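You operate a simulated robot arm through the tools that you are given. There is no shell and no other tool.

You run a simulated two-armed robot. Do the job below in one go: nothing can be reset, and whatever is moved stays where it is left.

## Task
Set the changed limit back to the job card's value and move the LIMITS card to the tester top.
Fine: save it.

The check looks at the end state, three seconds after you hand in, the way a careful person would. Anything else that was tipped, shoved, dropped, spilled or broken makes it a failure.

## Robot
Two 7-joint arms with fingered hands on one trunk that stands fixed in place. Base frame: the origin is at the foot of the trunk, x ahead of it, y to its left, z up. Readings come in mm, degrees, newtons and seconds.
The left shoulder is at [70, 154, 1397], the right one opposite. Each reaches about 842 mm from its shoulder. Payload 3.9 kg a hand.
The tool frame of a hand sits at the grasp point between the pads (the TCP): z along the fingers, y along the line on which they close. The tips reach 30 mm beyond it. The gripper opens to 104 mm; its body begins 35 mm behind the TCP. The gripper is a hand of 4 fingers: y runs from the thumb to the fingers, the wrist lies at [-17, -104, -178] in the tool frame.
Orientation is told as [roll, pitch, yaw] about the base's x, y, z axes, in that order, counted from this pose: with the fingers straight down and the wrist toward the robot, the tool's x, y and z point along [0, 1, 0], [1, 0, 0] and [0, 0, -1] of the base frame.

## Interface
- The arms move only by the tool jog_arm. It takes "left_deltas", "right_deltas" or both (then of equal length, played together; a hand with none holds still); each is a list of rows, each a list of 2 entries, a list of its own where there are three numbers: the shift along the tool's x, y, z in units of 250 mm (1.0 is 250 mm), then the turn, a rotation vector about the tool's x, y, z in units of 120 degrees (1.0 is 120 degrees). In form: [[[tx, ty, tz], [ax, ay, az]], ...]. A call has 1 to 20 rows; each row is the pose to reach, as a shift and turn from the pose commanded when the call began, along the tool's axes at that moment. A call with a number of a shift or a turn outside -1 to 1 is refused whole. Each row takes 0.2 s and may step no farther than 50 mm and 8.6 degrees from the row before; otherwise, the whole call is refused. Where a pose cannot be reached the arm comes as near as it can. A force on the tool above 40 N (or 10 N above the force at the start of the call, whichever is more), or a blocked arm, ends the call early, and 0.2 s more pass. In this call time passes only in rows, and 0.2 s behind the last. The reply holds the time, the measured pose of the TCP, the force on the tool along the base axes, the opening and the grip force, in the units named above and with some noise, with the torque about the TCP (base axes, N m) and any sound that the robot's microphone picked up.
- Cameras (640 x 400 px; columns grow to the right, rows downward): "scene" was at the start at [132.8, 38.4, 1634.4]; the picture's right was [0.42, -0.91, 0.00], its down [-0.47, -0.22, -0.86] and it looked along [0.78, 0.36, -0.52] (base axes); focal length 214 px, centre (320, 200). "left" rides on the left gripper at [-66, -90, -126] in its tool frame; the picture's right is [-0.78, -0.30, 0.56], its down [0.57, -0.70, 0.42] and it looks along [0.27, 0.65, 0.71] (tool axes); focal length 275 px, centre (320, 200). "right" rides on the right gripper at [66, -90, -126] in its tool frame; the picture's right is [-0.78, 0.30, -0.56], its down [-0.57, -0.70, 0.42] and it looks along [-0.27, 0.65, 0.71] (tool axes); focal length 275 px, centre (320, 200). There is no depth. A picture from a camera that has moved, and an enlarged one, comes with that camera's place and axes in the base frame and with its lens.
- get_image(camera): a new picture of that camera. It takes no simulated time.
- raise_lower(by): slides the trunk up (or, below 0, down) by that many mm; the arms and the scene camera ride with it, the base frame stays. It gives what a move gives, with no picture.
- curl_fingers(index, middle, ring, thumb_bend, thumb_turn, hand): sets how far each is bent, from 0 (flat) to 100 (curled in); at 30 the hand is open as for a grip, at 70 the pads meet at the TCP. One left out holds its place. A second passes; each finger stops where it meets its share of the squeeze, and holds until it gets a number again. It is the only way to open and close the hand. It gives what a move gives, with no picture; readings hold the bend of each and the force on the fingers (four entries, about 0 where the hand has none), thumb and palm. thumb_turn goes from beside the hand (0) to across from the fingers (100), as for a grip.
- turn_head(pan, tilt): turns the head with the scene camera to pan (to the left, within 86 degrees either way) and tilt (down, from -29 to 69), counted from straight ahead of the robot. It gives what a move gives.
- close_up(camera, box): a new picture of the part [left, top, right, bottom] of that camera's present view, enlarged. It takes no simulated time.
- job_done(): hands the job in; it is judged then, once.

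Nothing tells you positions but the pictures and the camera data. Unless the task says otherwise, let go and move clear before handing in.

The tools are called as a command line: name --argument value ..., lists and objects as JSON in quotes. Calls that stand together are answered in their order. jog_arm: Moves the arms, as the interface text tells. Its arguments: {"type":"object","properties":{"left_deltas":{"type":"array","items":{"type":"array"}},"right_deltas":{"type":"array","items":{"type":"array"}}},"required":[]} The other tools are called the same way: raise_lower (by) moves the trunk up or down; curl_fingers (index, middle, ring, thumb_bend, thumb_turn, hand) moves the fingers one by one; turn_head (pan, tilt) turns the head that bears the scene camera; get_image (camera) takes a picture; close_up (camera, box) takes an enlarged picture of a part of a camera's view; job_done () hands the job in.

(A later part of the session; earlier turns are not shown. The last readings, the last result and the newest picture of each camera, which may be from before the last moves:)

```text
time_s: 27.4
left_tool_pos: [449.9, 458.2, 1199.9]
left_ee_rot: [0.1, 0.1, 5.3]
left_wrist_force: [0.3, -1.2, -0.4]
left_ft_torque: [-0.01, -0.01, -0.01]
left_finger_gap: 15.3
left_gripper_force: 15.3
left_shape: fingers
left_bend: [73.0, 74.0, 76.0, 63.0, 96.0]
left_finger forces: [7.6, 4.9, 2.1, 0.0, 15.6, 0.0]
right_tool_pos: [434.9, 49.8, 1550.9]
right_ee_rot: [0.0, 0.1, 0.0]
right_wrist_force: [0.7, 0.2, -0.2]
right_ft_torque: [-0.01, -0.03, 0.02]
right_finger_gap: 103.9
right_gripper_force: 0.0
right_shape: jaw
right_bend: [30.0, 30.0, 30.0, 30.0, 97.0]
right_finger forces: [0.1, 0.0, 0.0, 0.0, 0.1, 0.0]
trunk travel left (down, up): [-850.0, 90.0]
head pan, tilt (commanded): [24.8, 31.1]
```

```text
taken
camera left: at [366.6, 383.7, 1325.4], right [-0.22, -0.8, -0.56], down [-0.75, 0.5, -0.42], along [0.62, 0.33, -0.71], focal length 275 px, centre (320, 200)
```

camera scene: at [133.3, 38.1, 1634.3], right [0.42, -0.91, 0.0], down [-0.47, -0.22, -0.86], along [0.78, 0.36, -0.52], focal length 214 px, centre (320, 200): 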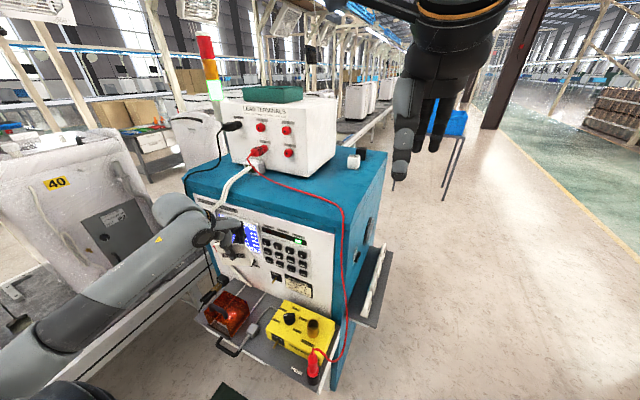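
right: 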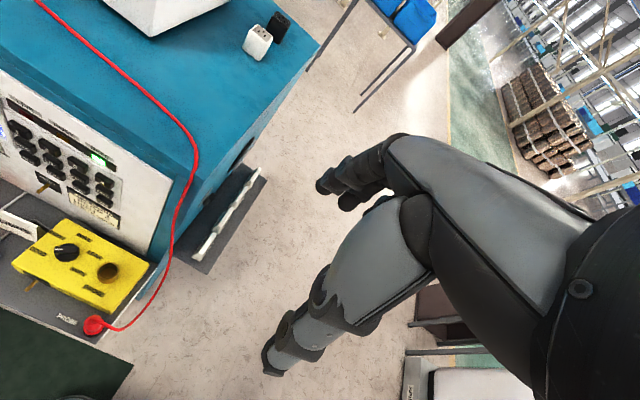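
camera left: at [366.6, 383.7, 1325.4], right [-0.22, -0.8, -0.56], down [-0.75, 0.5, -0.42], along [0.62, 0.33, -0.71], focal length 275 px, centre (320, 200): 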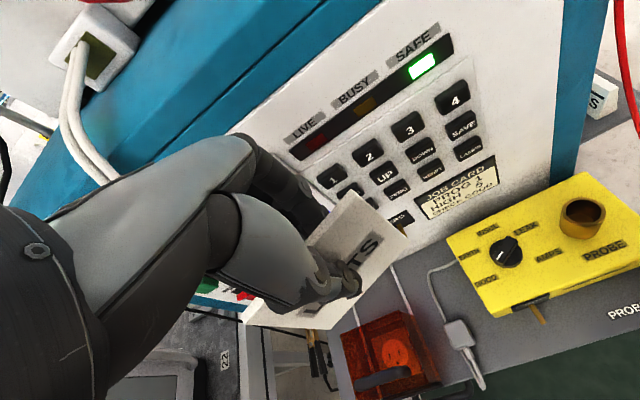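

jog_arm --left_deltas '[[[0, 0, -0.17], [0, 0, 0]], [[0, 0, -0.34], [0, 0, 0]], [[0, 0, -0.51], [0, 0, 0]], [[0, 0, -0.68], [0, 0, 0]], [[0, 0, -0.84], [0, 0, 0]], [[0, 0, -1.0], [0, 0, 0]]]'

get_image --camera "scene"

get_image --camera "left"

get_image --camera "right"

```text
time_s: 28.8
left_tool_pos: [451.9, 455.9, 1452.3]
left_ee_rot: [-0.2, 0.0, 5.4]
left_wrist_force: [0.2, 0.7, 0.6]
left_ft_torque: [0.08, -0.03, 0.02]
left_finger_gap: 15.5
left_gripper_force: 15.0
left_shape: fingers
left_bend: [73.0, 74.0, 77.0, 63.0, 96.0]
left_finger forces: [7.7, 4.9, 2.0, 0.1, 15.0, 0.0]
right_tool_pos: [435.3, 49.0, 1550.7]
right_ee_rot: [0.1, 0.0, -0.1]
right_wrist_force: [0.2, -0.2, 0.1]
right_ft_torque: [-0.01, 0.0, -0.01]
right_finger_gap: 103.9
right_gripper_force: 0.0
right_shape: jaw
right_bend: [30.0, 30.0, 30.0, 30.0, 97.0]
right_finger forces: [0.0, 0.0, 0.1, 0.0, 0.0, 0.0]
trunk travel left (down, up): [-850.0, 90.0]
head pan, tilt (commanded): [24.8, 31.1]
```

```text
taken
camera scene: at [133.4, 37.5, 1634.3], right [0.42, -0.91, 0.0], down [-0.47, -0.22, -0.86], along [0.78, 0.36, -0.52], focal length 214 px, centre (320, 200)
```

scene: 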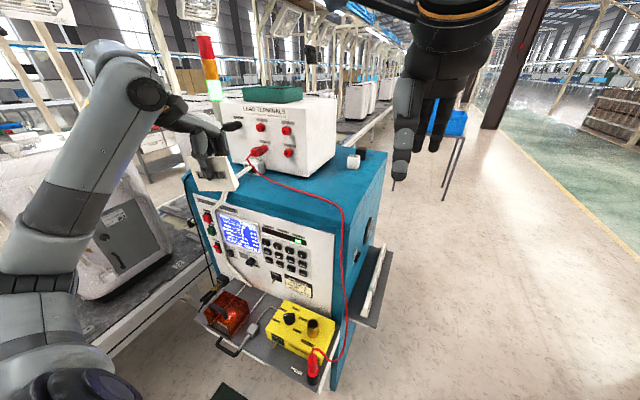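

```text
taken
camera left: at [368.9, 381.7, 1578.7], right [-0.22, -0.8, -0.56], down [-0.75, 0.5, -0.42], along [0.62, 0.33, -0.71], focal length 275 px, centre (320, 200)
```

left: 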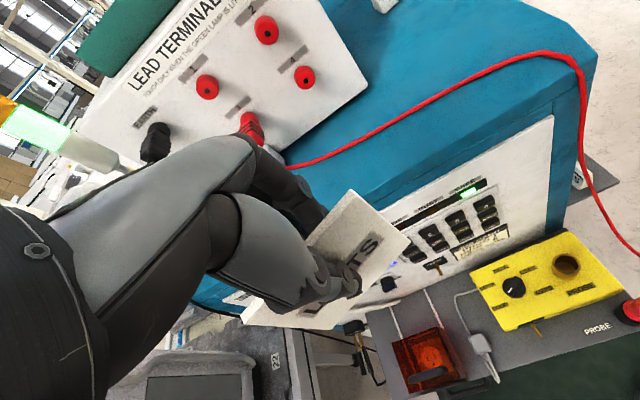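

```text
taken
camera right: at [347.0, 114.8, 1675.8], right [0.3, -0.78, 0.56], down [-0.7, -0.57, -0.42], along [0.65, -0.26, -0.71], focal length 275 px, centre (320, 200)
```

right: 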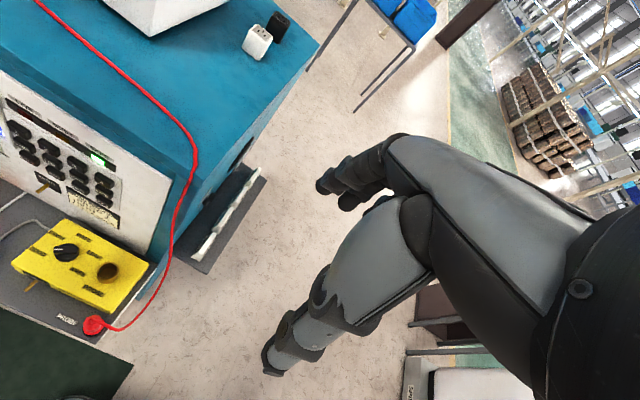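

The grip is steady. The card is pitched about 9.6° and yawed about 17° relative to the hand, so I'll rotate the hand to square it up while moving toward the free area of the tester top, right of the LEAD TERMINALS box and behind the red lead.

jog_arm --left_deltas '[[[-0.123, 0.1087, 0], [0.0159, -0.0027, 0.0263]], [[-0.246, 0.2174, 0], [0.0318, -0.0055, 0.0526]], [[-0.369, 0.3262, 0], [0.0478, -0.0082, 0.0789]], [[-0.492, 0.4349, 0], [0.0637, -0.011, 0.1052]], [[-0.615, 0.5436, 0], [0.0796, -0.0137, 0.1315]]]'

get_image --camera "scene"

get_image --camera "left"

close_up --camera "scene" --box '[210, 90, 402, 210]'

```text
time_s: 30.0
left_tool_pos: [604.0, 316.7, 1447.7]
left_ee_rot: [-2.8, 9.5, -10.7]
left_wrist_force: [-0.3, -1.1, -0.5]
left_ft_torque: [0.05, 0.01, 0.01]
left_finger_gap: 15.3
left_gripper_force: 14.4
left_shape: fingers
left_bend: [73.0, 74.0, 77.0, 63.0, 96.0]
left_finger forces: [7.5, 4.7, 1.9, 0.0, 14.7, 0.0]
right_tool_pos: [437.5, 48.9, 1549.3]
right_ee_rot: [0.1, 0.0, -0.1]
right_wrist_force: [0.2, -0.8, 0.1]
right_ft_torque: [0.01, 0.04, 0.02]
right_finger_gap: 103.7
right_gripper_force: 0.0
right_shape: jaw
right_bend: [30.0, 30.0, 30.0, 30.0, 97.0]
right_finger forces: [0.1, 0.0, 0.0, 0.0, 0.0, 0.0]
trunk travel left (down, up): [-850.0, 90.0]
head pan, tilt (commanded): [24.8, 31.1]
```

```text
taken
camera scene: at [136.5, 35.6, 1634.1], right [0.42, -0.91, 0.0], down [-0.47, -0.21, -0.86], along [0.78, 0.36, -0.52], focal length 214 px, centre (320, 200)
```

scene: 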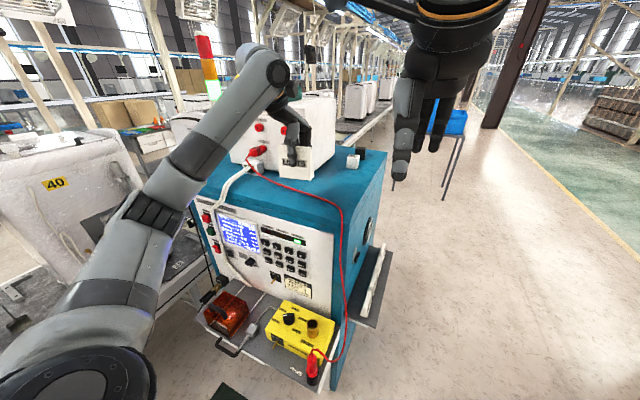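

```text
taken
camera left: at [525.9, 270.8, 1590.5], right [-0.52, -0.72, -0.46], down [-0.65, 0.68, -0.33], along [0.55, 0.13, -0.82], focal length 275 px, centre (320, 200)
```

left: 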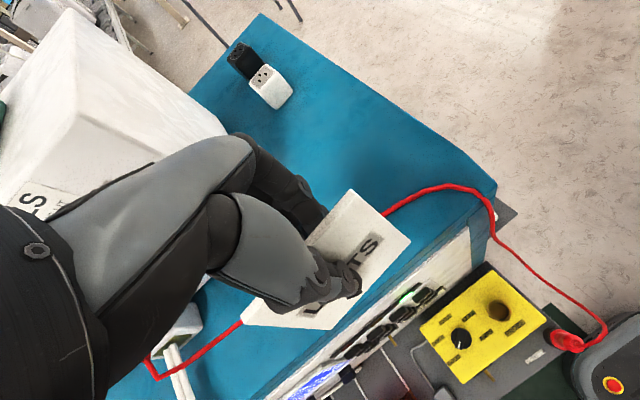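

```text
3.33 times, centred on (306, 150) of scene
camera zoom: at [136.5, 35.6, 1634.1], right [0.42, -0.91, 0.0], down [-0.47, -0.21, -0.86], along [0.78, 0.36, -0.52], focal length 715 px, centre (367, 367)
```

zoom: 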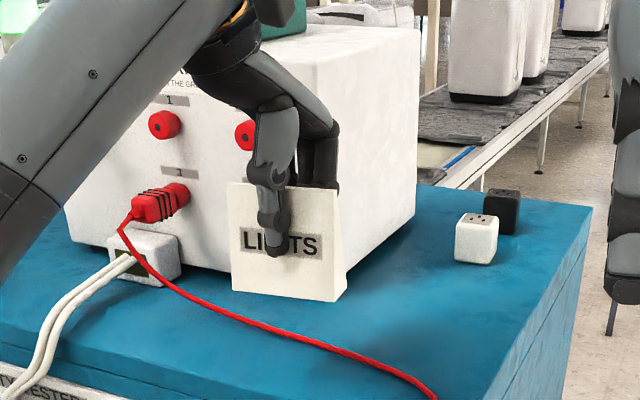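

The card is now upright and nearly square over the tester top. The red lead lies at x≈650 there, so I'll aim for about x≈705, y≈275, which has clear margins to the lead, the box and the edge.

jog_arm --left_deltas '[[[-0.0319, 0.1579, -0.0113], [0, 0, 0]], [[-0.0637, 0.3157, -0.0227], [0, 0, 0]], [[-0.0956, 0.4736, -0.034], [0, 0, 0]]]'

get_image --camera "scene"

get_image --camera "left"

close_up --camera "scene" --box '[240, 90, 432, 210]'

get_image --camera "right"

```text
time_s: 30.8
left_tool_pos: [714.2, 270.9, 1437.8]
left_ee_rot: [-2.7, 9.3, -10.7]
left_wrist_force: [-0.1, 0.4, -1.8]
left_ft_torque: [0.03, -0.02, -0.02]
left_finger_gap: 15.0
left_gripper_force: 13.9
left_shape: fingers
left_bend: [73.0, 74.0, 77.0, 63.0, 96.0]
left_finger forces: [7.4, 4.8, 1.9, 0.0, 14.4, 0.1]
right_tool_pos: [436.6, 47.6, 1549.5]
right_ee_rot: [0.1, 0.0, 0.0]
right_wrist_force: [0.1, 0.6, 0.0]
right_ft_torque: [0.03, 0.03, 0.03]
right_finger_gap: 104.1
right_gripper_force: 0.0
right_shape: jaw
right_bend: [30.0, 30.0, 30.0, 30.0, 97.0]
right_finger forces: [0.0, 0.0, 0.0, 0.0, 0.1, 0.0]
trunk travel left (down, up): [-850.0, 90.0]
head pan, tilt (commanded): [24.8, 31.1]
```

```text
taken
camera scene: at [135.1, 35.1, 1634.3], right [0.42, -0.91, 0.0], down [-0.47, -0.21, -0.86], along [0.78, 0.36, -0.52], focal length 214 px, centre (320, 200)
```

scene: 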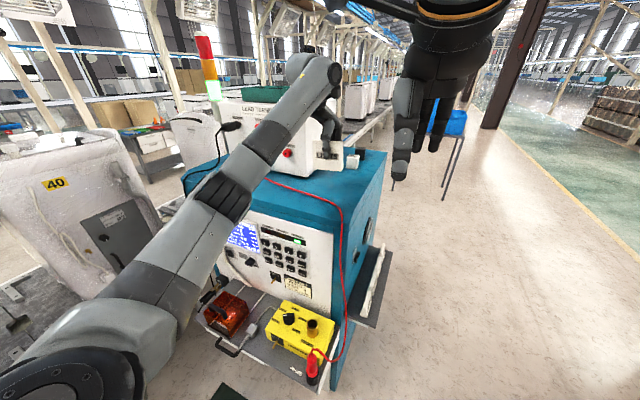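

```text
taken
camera left: at [636.2, 224.7, 1580.3], right [-0.52, -0.72, -0.46], down [-0.65, 0.68, -0.33], along [0.56, 0.13, -0.82], focal length 275 px, centre (320, 200)
```

left: 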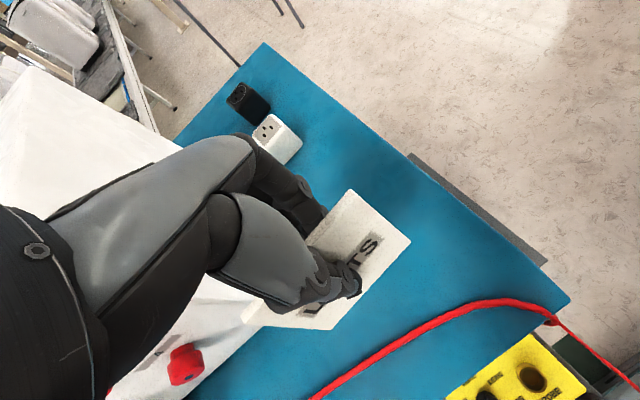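

```text
3.33 times, centred on (336, 150) of scene
camera zoom: at [135.1, 35.1, 1634.3], right [0.42, -0.91, 0.0], down [-0.47, -0.21, -0.86], along [0.78, 0.36, -0.52], focal length 715 px, centre (267, 367)
```

zoom: 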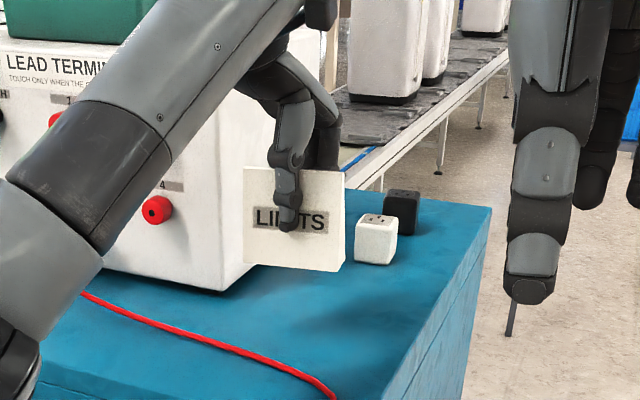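

```text
taken
camera right: at [348.9, 112.4, 1675.6], right [0.3, -0.78, 0.55], down [-0.7, -0.57, -0.42], along [0.65, -0.26, -0.72], focal length 275 px, centre (320, 200)
```

right: 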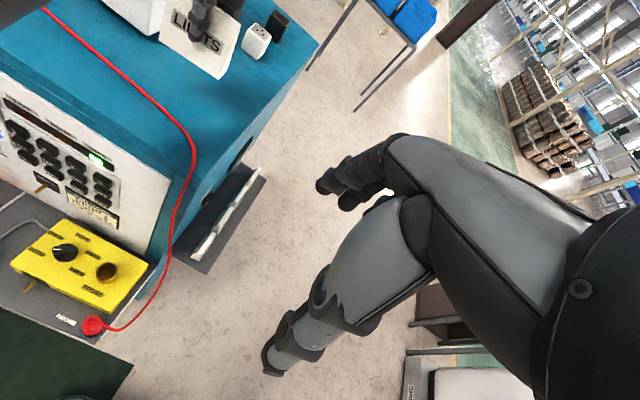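

The card is above the clear patch. I'll lower it 60 mm and check the remaining gap.

jog_arm --left_deltas '[[[0.0058, 0.0198, 0.1182], [0, 0, 0]], [[0.0096, 0.033, 0.197], [0, 0, 0]], [[0.0115, 0.0396, 0.2364], [0, 0, 0]]]'

get_image --camera "left"

close_up --camera "scene" --box '[290, 130, 386, 190]'

close_up --camera "right" --box '[120, 0, 280, 100]'

```text
time_s: 31.6
left_tool_pos: [713.2, 273.1, 1378.6]
left_ee_rot: [-2.9, 9.2, -10.7]
left_wrist_force: [0.1, 0.5, 0.4]
left_ft_torque: [-0.04, -0.05, -0.01]
left_finger_gap: 15.4
left_gripper_force: 13.8
left_shape: fingers
left_bend: [73.0, 74.0, 77.0, 63.0, 96.0]
left_finger forces: [7.3, 4.8, 1.8, 0.1, 14.3, 0.1]
right_tool_pos: [434.2, 49.9, 1550.9]
right_ee_rot: [-0.1, 0.0, 0.0]
right_wrist_force: [0.2, -0.5, 0.5]
right_ft_torque: [-0.03, -0.04, 0.03]
right_finger_gap: 103.7
right_gripper_force: 0.1
right_shape: jaw
right_bend: [30.0, 30.0, 30.0, 30.0, 97.0]
right_finger forces: [0.1, 0.1, 0.0, 0.0, 0.0, 0.1]
trunk travel left (down, up): [-850.0, 90.0]
head pan, tilt (commanded): [24.8, 31.1]
```

```text
taken
camera left: at [634.8, 227.4, 1521.5], right [-0.52, -0.72, -0.46], down [-0.65, 0.68, -0.33], along [0.56, 0.13, -0.82], focal length 275 px, centre (320, 200)
```

left: 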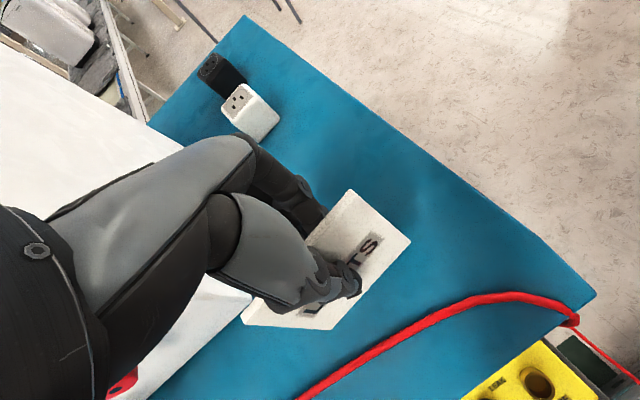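

```text
6.67 times, centred on (338, 160) of scene
camera zoom: at [132.5, 37.7, 1634.5], right [0.42, -0.91, 0.0], down [-0.47, -0.22, -0.86], along [0.78, 0.36, -0.52], focal length 1430 px, centre (200, 467)
```

zoom: 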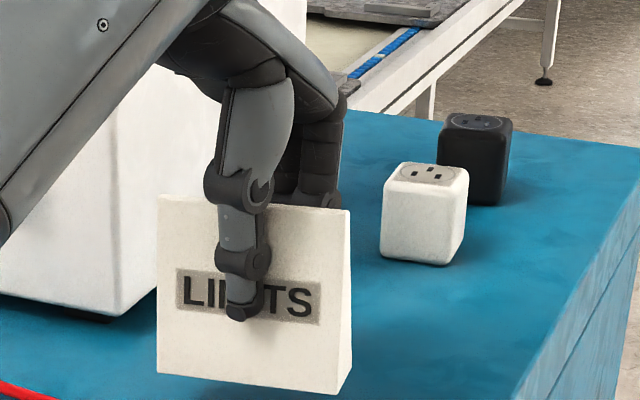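

```text
4.00 times, centred on (200, 50) of right
camera zoom: at [346.2, 115.1, 1676.1], right [0.3, -0.78, 0.56], down [-0.7, -0.57, -0.42], along [0.65, -0.27, -0.71], focal length 1101 px, centre (800, 800)
```

zoom: 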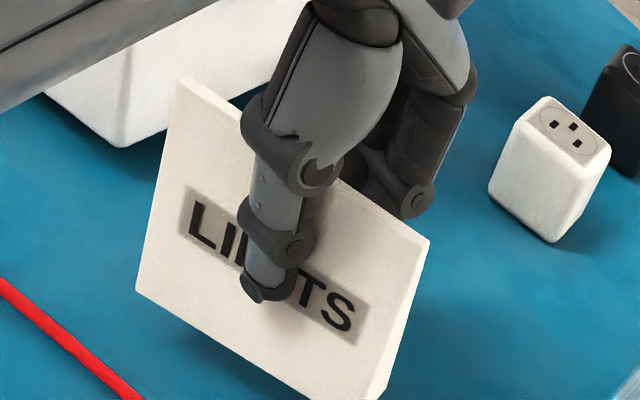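

The card's bottom is about 19 mm above the surface. I'll lower another 13 mm and then feel for contact in small steps.

jog_arm --left_deltas '[[[0.0013, 0.0046, 0.0276], [0, 0, 0]], [[0.0025, 0.0086, 0.0512], [0, 0, 0]]]'

close_up --camera "scene" --box '[290, 140, 386, 200]'

close_up --camera "right" --box '[120, 10, 280, 110]'

```text
time_s: 32.2
left_tool_pos: [714.0, 272.9, 1366.2]
left_ee_rot: [-2.9, 9.2, -10.5]
left_wrist_force: [-0.8, 0.1, -0.8]
left_ft_torque: [0.0, 0.01, 0.01]
left_finger_gap: 15.1
left_gripper_force: 13.9
left_shape: fingers
left_bend: [73.0, 74.0, 77.0, 63.0, 96.0]
left_finger forces: [7.4, 4.7, 1.8, 0.1, 14.3, 0.1]
right_tool_pos: [435.2, 49.3, 1551.0]
right_ee_rot: [0.0, 0.1, -0.1]
right_wrist_force: [-0.9, -0.5, 0.0]
right_ft_torque: [0.02, 0.03, -0.01]
right_finger_gap: 103.7
right_gripper_force: 0.0
right_shape: jaw
right_bend: [30.0, 30.0, 30.0, 30.0, 97.0]
right_finger forces: [0.0, 0.0, 0.1, 0.0, 0.0, 0.0]
trunk travel left (down, up): [-850.0, 90.0]
head pan, tilt (commanded): [24.8, 31.1]
```

```text
6.67 times, centred on (338, 170) of scene
camera zoom: at [133.4, 38.0, 1634.4], right [0.42, -0.91, 0.0], down [-0.47, -0.22, -0.86], along [0.78, 0.36, -0.52], focal length 1430 px, centre (200, 400)
```

zoom: 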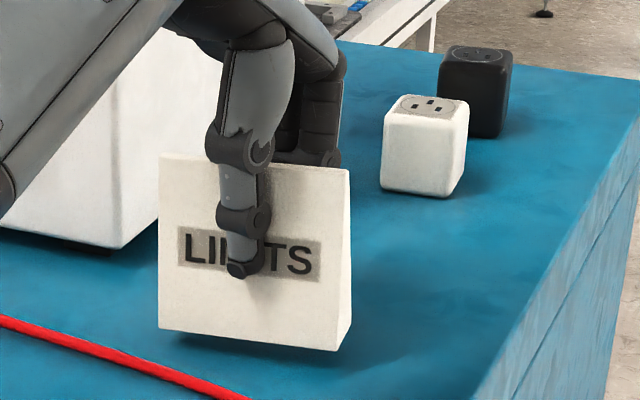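

```text
4.00 times, centred on (200, 60) of right
camera zoom: at [347.0, 115.4, 1675.8], right [0.3, -0.78, 0.56], down [-0.7, -0.57, -0.42], along [0.65, -0.27, -0.71], focal length 1101 px, centre (800, 760)
```

zoom: 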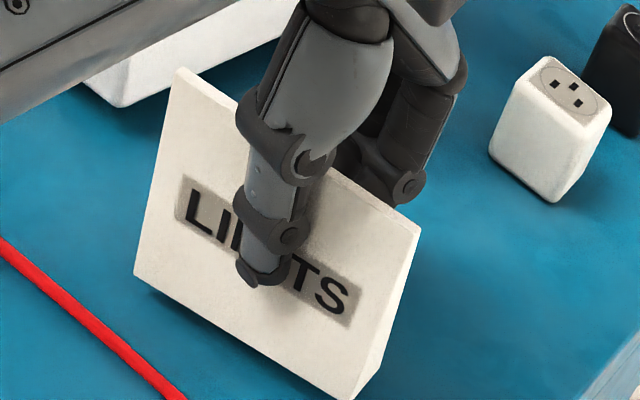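

A small gap is still visible under the card. I'll step down 3 mm at a time.

jog_arm --left_deltas '[[[0.0006, 0.002, 0.0118], [0, 0, 0]]]'

close_up --camera "scene" --box '[306, 170, 354, 200]'

close_up --camera "right" --box '[144, 60, 224, 110]'

```text
time_s: 32.6
left_tool_pos: [714.3, 273.5, 1363.4]
left_ee_rot: [-2.9, 9.2, -10.7]
left_wrist_force: [-0.3, -0.2, -0.8]
left_ft_torque: [0.02, 0.03, -0.01]
left_finger_gap: 15.3
left_gripper_force: 14.1
left_shape: fingers
left_bend: [73.0, 74.0, 77.0, 63.0, 96.0]
left_finger forces: [7.3, 4.8, 1.7, 0.1, 14.3, 0.0]
right_tool_pos: [435.5, 50.3, 1550.9]
right_ee_rot: [-0.1, 0.0, 0.0]
right_wrist_force: [-0.2, -0.1, -0.1]
right_ft_torque: [-0.02, 0.05, 0.0]
right_finger_gap: 103.6
right_gripper_force: 0.1
right_shape: jaw
right_bend: [30.0, 30.0, 30.0, 30.0, 97.0]
right_finger forces: [0.0, 0.0, 0.0, 0.0, 0.1, 0.0]
trunk travel left (down, up): [-850.0, 90.0]
head pan, tilt (commanded): [24.8, 31.1]
```

```text
13.33 times, centred on (330, 185) of scene
camera zoom: at [133.3, 38.5, 1634.4], right [0.42, -0.91, 0.0], down [-0.47, -0.22, -0.86], along [0.78, 0.36, -0.52], focal length 2860 px, centre (187, 400)
```

zoom: 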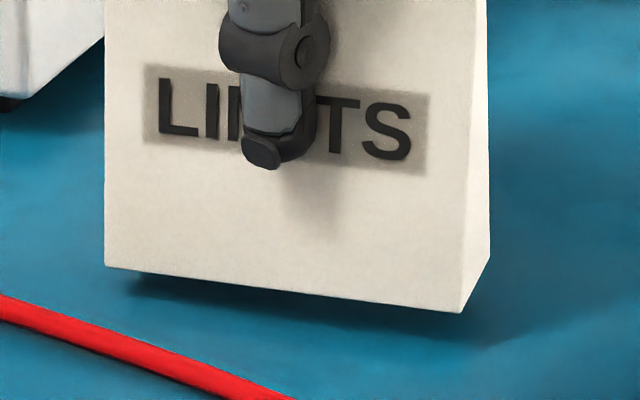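

```text
8.00 times, centred on (184, 85) of right
camera zoom: at [346.8, 116.0, 1675.8], right [0.3, -0.78, 0.56], down [-0.7, -0.57, -0.42], along [0.65, -0.27, -0.71], focal length 2202 px, centre (1408, 1120)
```

zoom: 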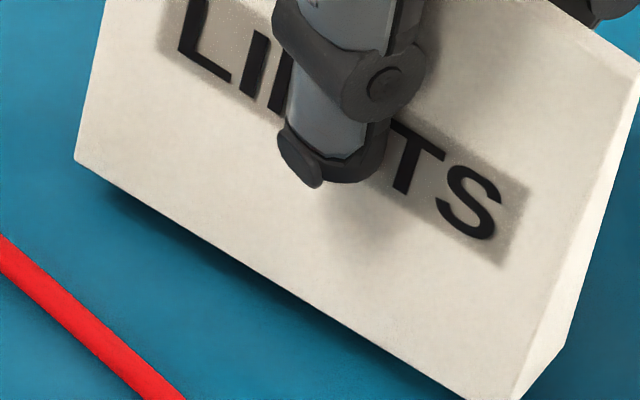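

jog_arm --left_deltas '[[[0.0006, 0.002, 0.0118], [0, 0, 0]]]'

close_up --camera "scene" --box '[306, 170, 354, 200]'

```text
time_s: 33.0
left_tool_pos: [714.7, 273.2, 1362.1]
left_ee_rot: [-2.9, 9.1, -10.6]
left_wrist_force: [0.5, -0.2, -1.1]
left_ft_torque: [-0.02, 0.01, -0.03]
left_finger_gap: 15.3
left_gripper_force: 13.9
left_shape: fingers
left_bend: [73.0, 74.0, 77.0, 63.0, 96.0]
left_finger forces: [7.4, 4.7, 1.8, 0.0, 14.3, 0.1]
right_tool_pos: [435.3, 50.8, 1551.2]
right_ee_rot: [0.0, 0.0, 0.0]
right_wrist_force: [-0.8, 0.1, -0.3]
right_ft_torque: [-0.02, 0.01, -0.05]
right_finger_gap: 103.6
right_gripper_force: 0.1
right_shape: jaw
right_bend: [30.0, 30.0, 30.0, 30.0, 97.0]
right_finger forces: [0.0, 0.1, 0.1, 0.1, 0.1, 0.1]
trunk travel left (down, up): [-850.0, 90.0]
head pan, tilt (commanded): [24.8, 31.1]
```

```text
13.33 times, centred on (330, 185) of scene
camera zoom: at [132.9, 38.4, 1634.4], right [0.42, -0.91, 0.0], down [-0.47, -0.22, -0.86], along [0.78, 0.36, -0.52], focal length 2860 px, centre (187, 400)
```

zoom: 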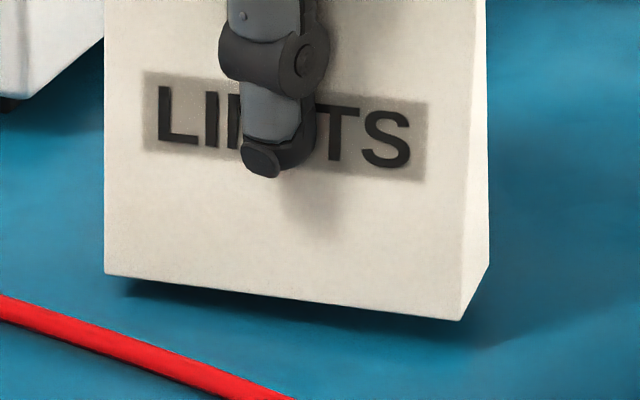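

jog_arm --left_deltas '[[[0.0006, 0.002, 0.0118], [0, 0, 0]]]'

close_up --camera "scene" --box '[306, 170, 354, 200]'

```text
time_s: 33.4
left_tool_pos: [713.6, 272.5, 1359.2]
left_ee_rot: [-2.8, 9.2, -10.6]
left_wrist_force: [0.0, -0.3, -0.2]
left_ft_torque: [0.01, 0.0, 0.01]
left_finger_gap: 14.9
left_gripper_force: 14.3
left_shape: fingers
left_bend: [73.0, 74.0, 77.0, 63.0, 96.0]
left_finger forces: [7.4, 4.7, 1.9, 0.0, 14.3, 0.0]
right_tool_pos: [435.3, 50.2, 1551.3]
right_ee_rot: [-0.1, 0.0, -0.1]
right_wrist_force: [-0.2, 0.4, 0.3]
right_ft_torque: [-0.05, 0.02, -0.02]
right_finger_gap: 103.8
right_gripper_force: 0.0
right_shape: jaw
right_bend: [30.0, 30.0, 30.0, 30.0, 97.0]
right_finger forces: [0.0, 0.1, 0.1, 0.1, 0.0, 0.1]
trunk travel left (down, up): [-850.0, 90.0]
head pan, tilt (commanded): [24.8, 31.1]
```

```text
13.33 times, centred on (330, 185) of scene
camera zoom: at [133.3, 38.3, 1634.4], right [0.42, -0.91, 0.0], down [-0.47, -0.22, -0.86], along [0.78, 0.36, -0.52], focal length 2860 px, centre (187, 400)
```

zoom: 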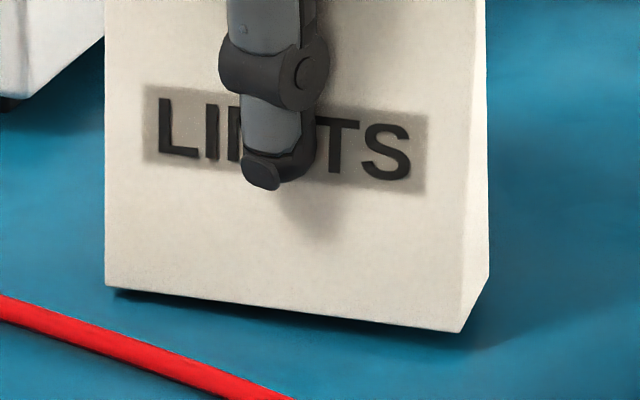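

jog_arm --left_deltas '[[[0.0004, 0.0013, 0.0079], [0, 0, 0]]]'

close_up --camera "scene" --box '[306, 170, 354, 200]'

close_up --camera "right" --box '[144, 60, 224, 110]'

```text
time_s: 33.8
left_tool_pos: [713.9, 273.6, 1356.9]
left_ee_rot: [-2.9, 9.3, -10.7]
left_wrist_force: [0.0, 0.2, -0.3]
left_ft_torque: [0.01, 0.02, -0.02]
left_finger_gap: 15.2
left_gripper_force: 14.5
left_shape: fingers
left_bend: [73.0, 74.0, 77.0, 63.0, 96.0]
left_finger forces: [7.3, 4.6, 1.8, 0.0, 14.3, 0.0]
right_tool_pos: [434.8, 50.2, 1551.7]
right_ee_rot: [0.0, 0.0, 0.0]
right_wrist_force: [0.9, -0.5, 0.5]
right_ft_torque: [0.0, 0.02, -0.01]
right_finger_gap: 103.7
right_gripper_force: 0.1
right_shape: jaw
right_bend: [30.0, 30.0, 30.0, 30.0, 97.0]
right_finger forces: [0.0, 0.0, 0.1, 0.1, 0.0, 0.0]
trunk travel left (down, up): [-850.0, 90.0]
head pan, tilt (commanded): [24.8, 31.1]
```

```text
13.33 times, centred on (330, 185) of scene
camera zoom: at [133.0, 38.4, 1634.4], right [0.42, -0.91, 0.0], down [-0.47, -0.22, -0.86], along [0.78, 0.36, -0.52], focal length 2860 px, centre (187, 400)
```

zoom: 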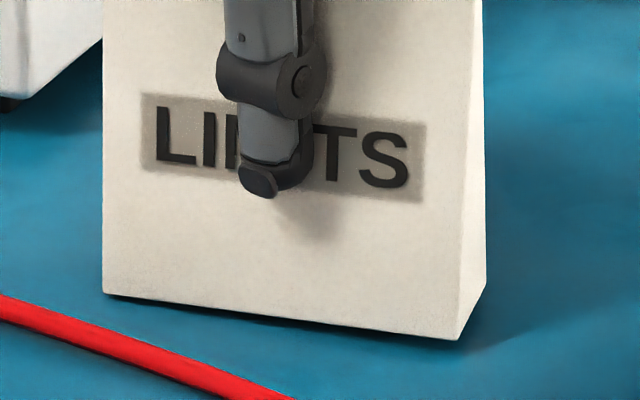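

```text
8.00 times, centred on (184, 85) of right
camera zoom: at [346.6, 115.9, 1675.9], right [0.3, -0.78, 0.56], down [-0.7, -0.57, -0.42], along [0.65, -0.27, -0.71], focal length 2202 px, centre (1408, 1120)
```

zoom: 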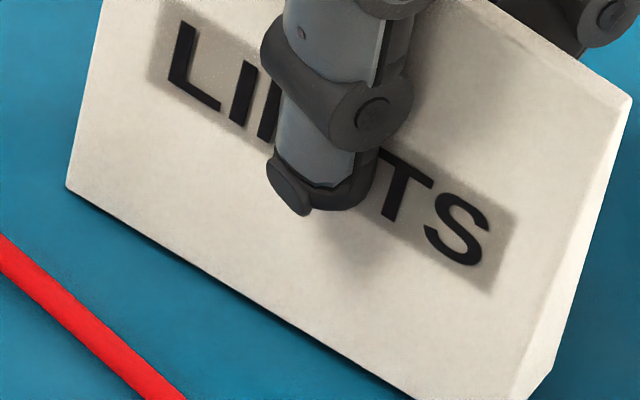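

The shadow has almost closed. I'll go down another 1.5 mm.

jog_arm --left_deltas '[[[0.0003, 0.001, 0.006], [0, 0, 0]]]'

close_up --camera "scene" --box '[306, 170, 354, 200]'

```text
time_s: 34.2
left_tool_pos: [712.7, 273.7, 1355.6]
left_ee_rot: [-2.9, 9.3, -10.6]
left_wrist_force: [-1.0, -1.2, -0.2]
left_ft_torque: [0.01, 0.03, 0.03]
left_finger_gap: 15.1
left_gripper_force: 13.9
left_shape: fingers
left_bend: [73.0, 74.0, 77.0, 63.0, 96.0]
left_finger forces: [7.4, 4.7, 1.8, 0.1, 14.4, 0.0]
right_tool_pos: [436.0, 50.1, 1551.2]
right_ee_rot: [0.0, 0.0, -0.1]
right_wrist_force: [0.3, 0.2, -0.1]
right_ft_torque: [-0.02, -0.02, 0.01]
right_finger_gap: 103.6
right_gripper_force: 0.0
right_shape: jaw
right_bend: [30.0, 30.0, 30.0, 30.0, 97.0]
right_finger forces: [0.1, 0.0, 0.0, 0.0, 0.1, 0.0]
trunk travel left (down, up): [-850.0, 90.0]
head pan, tilt (commanded): [24.8, 31.1]
```

```text
13.33 times, centred on (330, 185) of scene
camera zoom: at [133.1, 38.3, 1634.4], right [0.42, -0.91, 0.0], down [-0.47, -0.22, -0.86], along [0.78, 0.36, -0.52], focal length 2860 px, centre (187, 400)
```

zoom: 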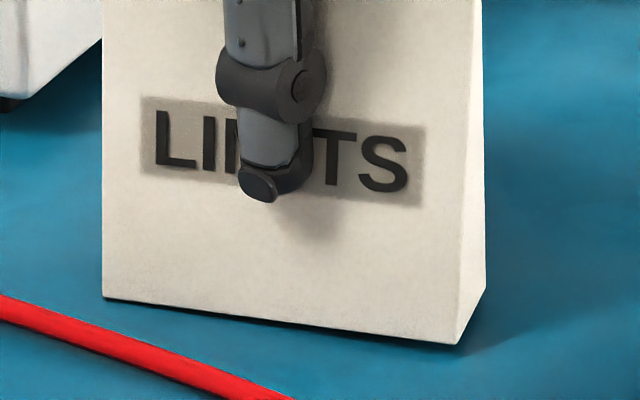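

jog_arm --left_deltas '[[[0.0003, 0.001, 0.006], [0, 0, 0]]]'

close_up --camera "scene" --box '[306, 170, 354, 200]'

close_up --camera "right" --box '[144, 60, 224, 110]'

```text
time_s: 34.6
left_tool_pos: [714.2, 272.1, 1354.6]
left_ee_rot: [-2.8, 9.3, -10.6]
left_wrist_force: [0.0, 0.7, 0.9]
left_ft_torque: [0.02, -0.02, 0.0]
left_finger_gap: 15.4
left_gripper_force: 14.7
left_shape: fingers
left_bend: [73.0, 74.0, 77.0, 63.0, 96.0]
left_finger forces: [7.2, 4.9, 2.2, 0.0, 14.6, 0.0]
right_tool_pos: [435.1, 50.9, 1551.6]
right_ee_rot: [0.0, 0.0, 0.1]
right_wrist_force: [0.2, -0.3, 0.3]
right_ft_torque: [0.02, 0.03, 0.01]
right_finger_gap: 103.9
right_gripper_force: 0.0
right_shape: jaw
right_bend: [30.0, 30.0, 30.0, 30.0, 97.0]
right_finger forces: [0.0, 0.0, 0.0, 0.0, 0.0, 0.0]
trunk travel left (down, up): [-850.0, 90.0]
head pan, tilt (commanded): [24.8, 31.1]
```

```text
13.33 times, centred on (330, 185) of scene
camera zoom: at [133.0, 38.2, 1634.4], right [0.42, -0.91, 0.0], down [-0.47, -0.22, -0.86], along [0.78, 0.36, -0.52], focal length 2860 px, centre (187, 400)
```

zoom: 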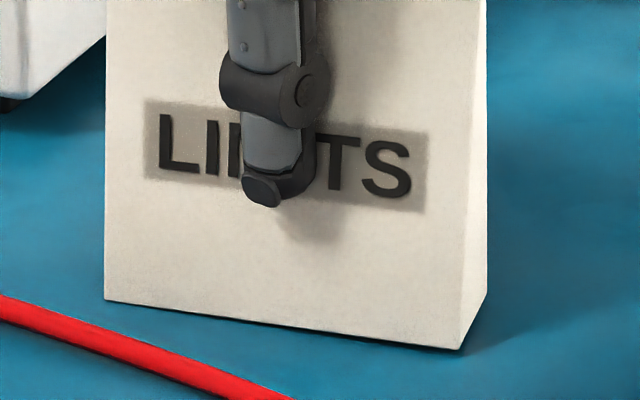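

```text
8.00 times, centred on (184, 85) of right
camera zoom: at [346.6, 115.7, 1675.9], right [0.3, -0.78, 0.56], down [-0.7, -0.57, -0.42], along [0.65, -0.27, -0.71], focal length 2202 px, centre (1408, 1120)
```

zoom: 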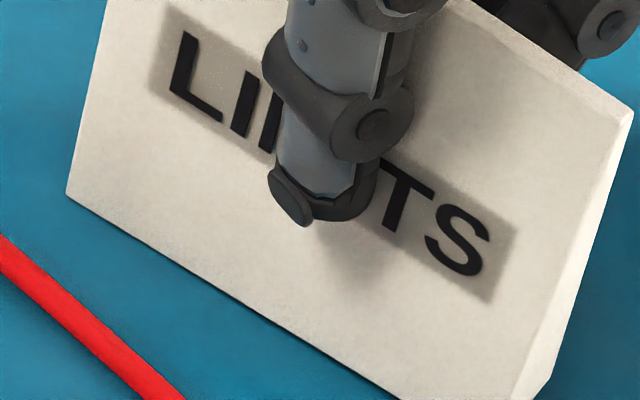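

jog_arm --left_deltas '[[[0.0002, 0.0007, 0.004], [0, 0, 0]]]'

close_up --camera "scene" --box '[306, 170, 354, 200]'

```text
time_s: 35.0
left_tool_pos: [712.9, 274.2, 1355.2]
left_ee_rot: [-3.0, 9.1, -10.6]
left_wrist_force: [0.6, -0.1, 2.0]
left_ft_torque: [0.04, 0.06, 0.0]
left_finger_gap: 15.6
left_gripper_force: 14.7
left_shape: fingers
left_bend: [73.0, 74.0, 77.0, 63.0, 96.0]
left_finger forces: [6.9, 5.3, 2.6, 0.0, 14.9, 0.1]
right_tool_pos: [434.6, 49.8, 1550.6]
right_ee_rot: [0.0, 0.0, -0.1]
right_wrist_force: [0.5, -0.1, -0.4]
right_ft_torque: [-0.01, -0.02, 0.0]
right_finger_gap: 103.6
right_gripper_force: 0.0
right_shape: jaw
right_bend: [30.0, 30.0, 30.0, 30.0, 97.0]
right_finger forces: [0.0, 0.0, 0.1, 0.1, 0.0, 0.0]
trunk travel left (down, up): [-850.0, 90.0]
head pan, tilt (commanded): [24.8, 31.1]
```

```text
13.33 times, centred on (330, 185) of scene
camera zoom: at [132.7, 37.9, 1634.5], right [0.42, -0.91, 0.0], down [-0.47, -0.22, -0.86], along [0.78, 0.36, -0.52], focal length 2860 px, centre (187, 400)
```

zoom: 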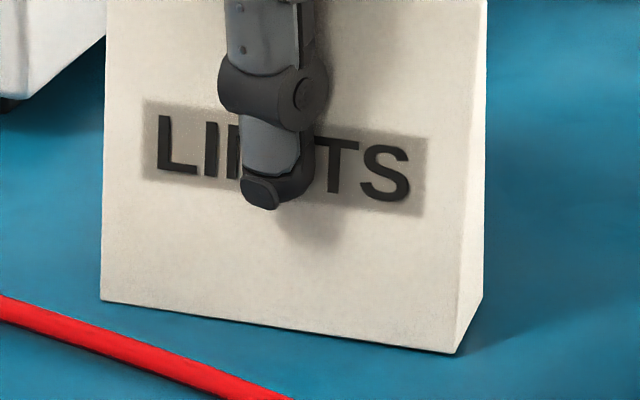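

The surface has taken about 2 N of contact, so the card is resting on the top. I'll release in small stages so nothing pushes it.

curl_fingers --hand "left" --index 71 --middle 72 --ring 75 --thumb_bend 63

close_up --camera "scene" --box '[290, 140, 386, 200]'

close_up --camera "right" --box '[120, 10, 280, 110]'

```text
time_s: 36.0
left_tool_pos: [713.3, 271.9, 1353.8]
left_ee_rot: [-2.9, 9.1, -10.7]
left_wrist_force: [1.1, -0.2, 4.1]
left_ft_torque: [-0.02, 0.0, -0.01]
left_finger_gap: 17.1
left_gripper_force: 5.2
left_shape: fingers
left_bend: [71.0, 72.0, 75.0, 60.0, 97.0]
left_finger forces: [3.6, 1.5, 0.8, 0.0, 4.4, 0.1]
right_tool_pos: [434.7, 50.7, 1552.1]
right_ee_rot: [0.0, 0.1, 0.0]
right_wrist_force: [0.2, -0.8, -0.2]
right_ft_torque: [0.01, 0.02, 0.02]
right_finger_gap: 103.8
right_gripper_force: 0.1
right_shape: jaw
right_bend: [30.0, 30.0, 30.0, 30.0, 97.0]
right_finger forces: [0.0, 0.0, 0.1, 0.0, 0.0, 0.1]
trunk travel left (down, up): [-850.0, 90.0]
head pan, tilt (commanded): [24.8, 31.1]
```

```text
6.67 times, centred on (338, 170) of scene
camera zoom: at [132.5, 37.7, 1634.5], right [0.42, -0.91, 0.0], down [-0.47, -0.22, -0.86], along [0.78, 0.36, -0.52], focal length 1430 px, centre (200, 400)
```

zoom: 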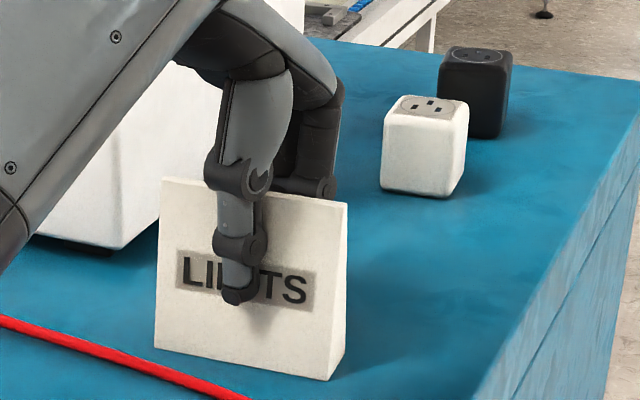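

```text
4.00 times, centred on (200, 60) of right
camera zoom: at [346.1, 115.1, 1676.1], right [0.3, -0.78, 0.56], down [-0.7, -0.57, -0.42], along [0.65, -0.27, -0.71], focal length 1101 px, centre (800, 760)
```

zoom: 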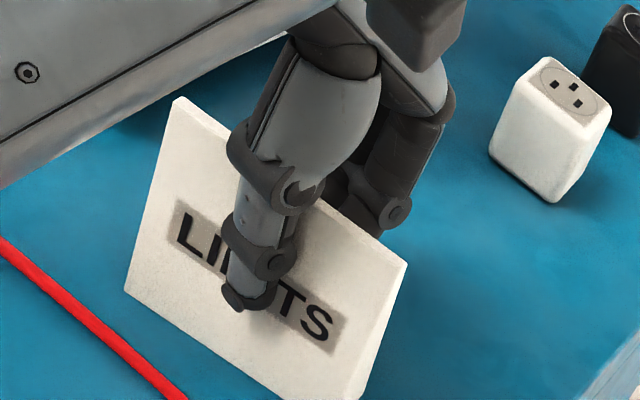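

curl_fingers --hand "left" --index 67 --middle 68 --ring 70 --thumb_bend 60

close_up --camera "scene" --box '[290, 140, 386, 200]'

close_up --camera "right" --box '[120, 10, 280, 110]'

get_image --camera "left"

```text
time_s: 37.0
left_tool_pos: [712.1, 273.8, 1352.9]
left_ee_rot: [-2.9, 9.3, -10.6]
left_wrist_force: [-0.3, -0.1, 0.7]
left_ft_torque: [0.01, 0.03, 0.0]
left_finger_gap: 20.6
left_gripper_force: 0.5
left_shape: fingers
left_bend: [67.0, 68.0, 70.0, 59.0, 98.0]
left_finger forces: [0.4, 0.0, 0.0, 0.0, 0.7, 0.0]
right_tool_pos: [435.9, 49.4, 1551.6]
right_ee_rot: [0.0, 0.0, 0.0]
right_wrist_force: [-0.8, 0.4, -0.2]
right_ft_torque: [0.01, 0.01, -0.02]
right_finger_gap: 103.6
right_gripper_force: 0.1
right_shape: jaw
right_bend: [30.0, 30.0, 30.0, 30.0, 97.0]
right_finger forces: [0.1, 0.0, 0.0, 0.0, 0.1, 0.0]
trunk travel left (down, up): [-850.0, 90.0]
head pan, tilt (commanded): [24.8, 31.1]
```

```text
6.67 times, centred on (338, 170) of scene
camera zoom: at [132.9, 38.4, 1634.4], right [0.42, -0.91, 0.0], down [-0.47, -0.22, -0.86], along [0.78, 0.36, -0.52], focal length 1430 px, centre (200, 400)
```

zoom: 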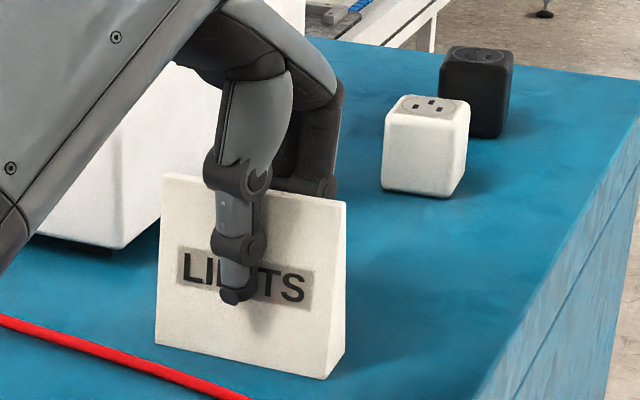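

```text
4.00 times, centred on (200, 60) of right
camera zoom: at [346.4, 115.8, 1675.9], right [0.3, -0.78, 0.56], down [-0.7, -0.57, -0.42], along [0.65, -0.27, -0.71], focal length 1101 px, centre (800, 760)
```

zoom: 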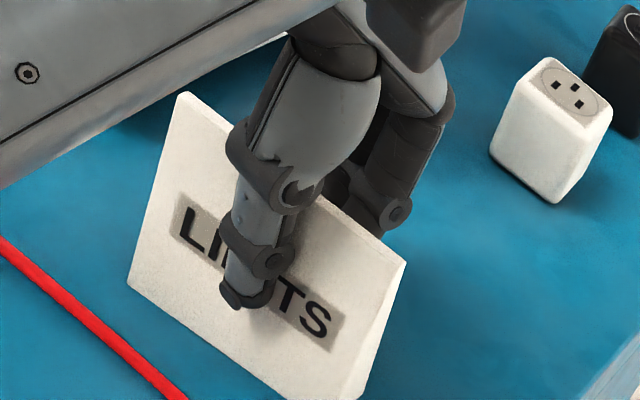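

```text
taken
camera left: at [635.1, 227.7, 1495.4], right [-0.52, -0.72, -0.46], down [-0.65, 0.68, -0.33], along [0.56, 0.13, -0.82], focal length 275 px, centre (320, 200)
```

left: 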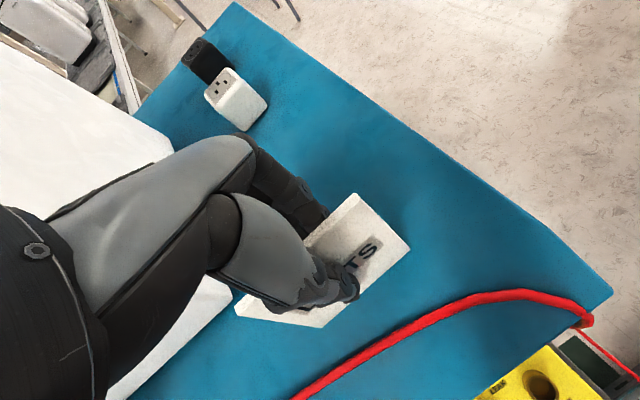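

The grip is almost off and the card is standing. I'll open both sides further.

curl_fingers --hand "left" --index 62 --middle 62 --ring 62 --thumb_bend 56

close_up --camera "scene" --box '[290, 140, 386, 200]'

close_up --camera "right" --box '[120, 10, 280, 110]'

close_up --camera "left" --box '[220, 160, 440, 340]'

```text
time_s: 38.0
left_tool_pos: [713.9, 273.4, 1353.7]
left_ee_rot: [-2.8, 9.3, -10.6]
left_wrist_force: [0.0, 0.1, -0.6]
left_ft_torque: [-0.01, -0.01, -0.02]
left_finger_gap: 29.9
left_gripper_force: 0.1
left_shape: fingers
left_bend: [62.0, 62.0, 62.0, 56.0, 98.0]
left_finger forces: [0.0, 0.0, 0.1, 0.0, 0.0, 0.1]
right_tool_pos: [435.3, 51.3, 1550.5]
right_ee_rot: [0.0, 0.0, -0.1]
right_wrist_force: [-0.5, 0.1, -0.1]
right_ft_torque: [-0.01, -0.03, -0.04]
right_finger_gap: 103.8
right_gripper_force: 0.1
right_shape: jaw
right_bend: [30.0, 30.0, 30.0, 30.0, 97.0]
right_finger forces: [0.0, 0.1, 0.0, 0.0, 0.1, 0.0]
trunk travel left (down, up): [-850.0, 90.0]
head pan, tilt (commanded): [24.8, 31.1]
```

```text
6.67 times, centred on (338, 170) of scene
camera zoom: at [133.0, 38.3, 1634.4], right [0.42, -0.91, 0.0], down [-0.47, -0.22, -0.86], along [0.78, 0.36, -0.52], focal length 1430 px, centre (200, 400)
```

zoom: 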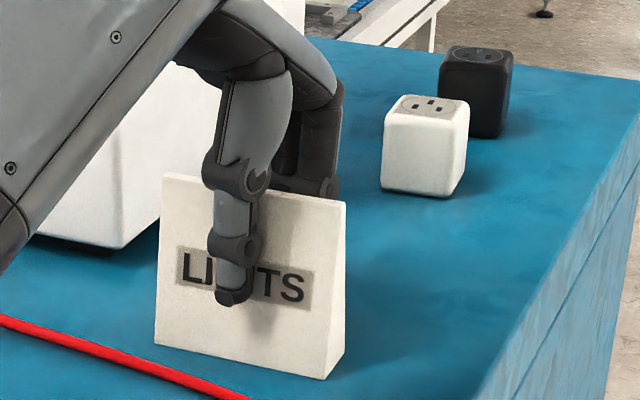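

```text
4.00 times, centred on (200, 60) of right
camera zoom: at [346.6, 115.7, 1675.9], right [0.3, -0.78, 0.56], down [-0.7, -0.57, -0.42], along [0.65, -0.27, -0.71], focal length 1101 px, centre (800, 760)
```

zoom: 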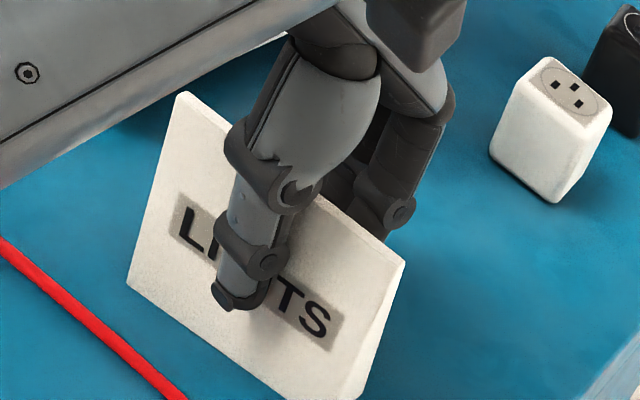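

```text
2.22 times, centred on (330, 250) of left
camera zoom: at [635.3, 227.5, 1495.4], right [-0.52, -0.72, -0.46], down [-0.65, 0.68, -0.33], along [0.56, 0.13, -0.82], focal length 612 px, centre (298, 89)
```

zoom: 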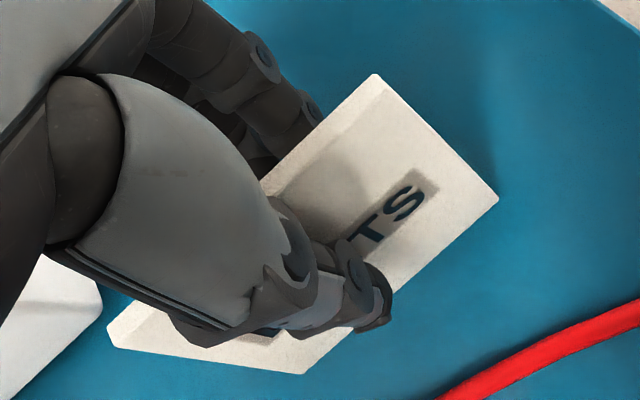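

The card is free and standing. I'll open the hand wide before lifting off.

curl_fingers --hand "left" --index 46 --middle 46 --ring 46 --thumb_bend 42

close_up --camera "scene" --box '[290, 140, 386, 200]'

close_up --camera "left" --box '[220, 160, 440, 340]'

close_up --camera "right" --box '[120, 10, 280, 110]'

```text
time_s: 39.0
left_tool_pos: [712.6, 272.2, 1353.8]
left_ee_rot: [-3.0, 9.3, -10.6]
left_wrist_force: [-0.3, -0.2, -0.4]
left_ft_torque: [0.0, -0.01, -0.03]
left_finger_gap: 68.5
left_gripper_force: 0.0
left_shape: fingers
left_bend: [46.0, 46.0, 46.0, 42.0, 96.0]
left_finger forces: [0.1, 0.0, 0.0, 0.1, 0.1, 0.0]
right_tool_pos: [435.9, 50.6, 1550.4]
right_ee_rot: [0.0, -0.1, 0.0]
right_wrist_force: [0.0, 0.5, 0.6]
right_ft_torque: [-0.03, 0.0, 0.0]
right_finger_gap: 103.9
right_gripper_force: 0.2
right_shape: jaw
right_bend: [30.0, 30.0, 30.0, 30.0, 97.0]
right_finger forces: [0.0, 0.1, 0.1, 0.0, 0.1, 0.0]
trunk travel left (down, up): [-850.0, 90.0]
head pan, tilt (commanded): [24.8, 31.1]
```

```text
6.67 times, centred on (338, 170) of scene
camera zoom: at [133.0, 38.3, 1634.4], right [0.42, -0.91, 0.0], down [-0.47, -0.22, -0.86], along [0.78, 0.36, -0.52], focal length 1430 px, centre (200, 400)
```

zoom: 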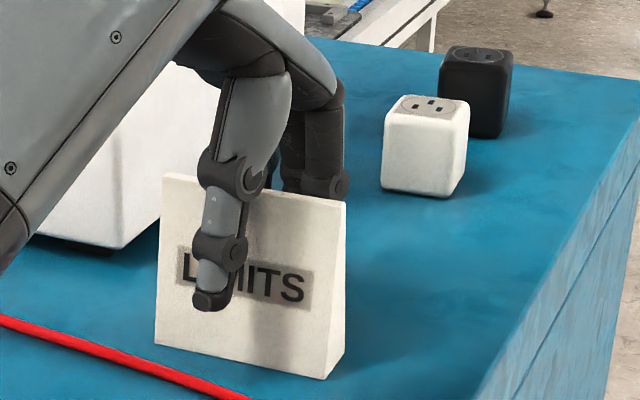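

```text
2.22 times, centred on (330, 250) of left
camera zoom: at [635.3, 227.6, 1495.4], right [-0.52, -0.72, -0.46], down [-0.65, 0.68, -0.33], along [0.56, 0.13, -0.82], focal length 612 px, centre (298, 89)
```

zoom: 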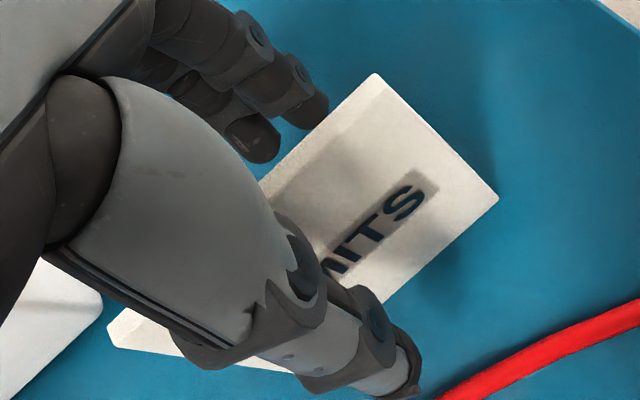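

```text
4.00 times, centred on (200, 60) of right
camera zoom: at [346.6, 115.8, 1675.9], right [0.3, -0.78, 0.56], down [-0.7, -0.57, -0.42], along [0.65, -0.27, -0.71], focal length 1101 px, centre (800, 760)
```

zoom: 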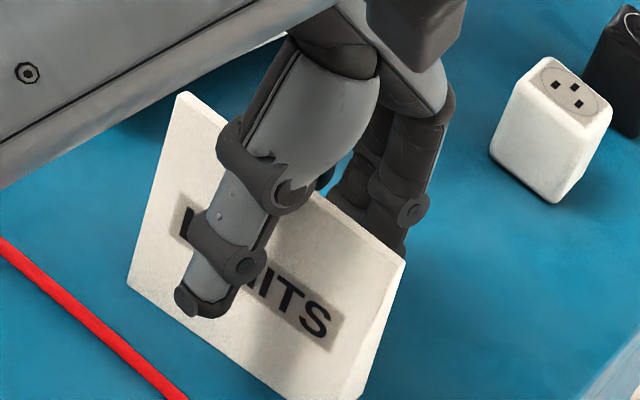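

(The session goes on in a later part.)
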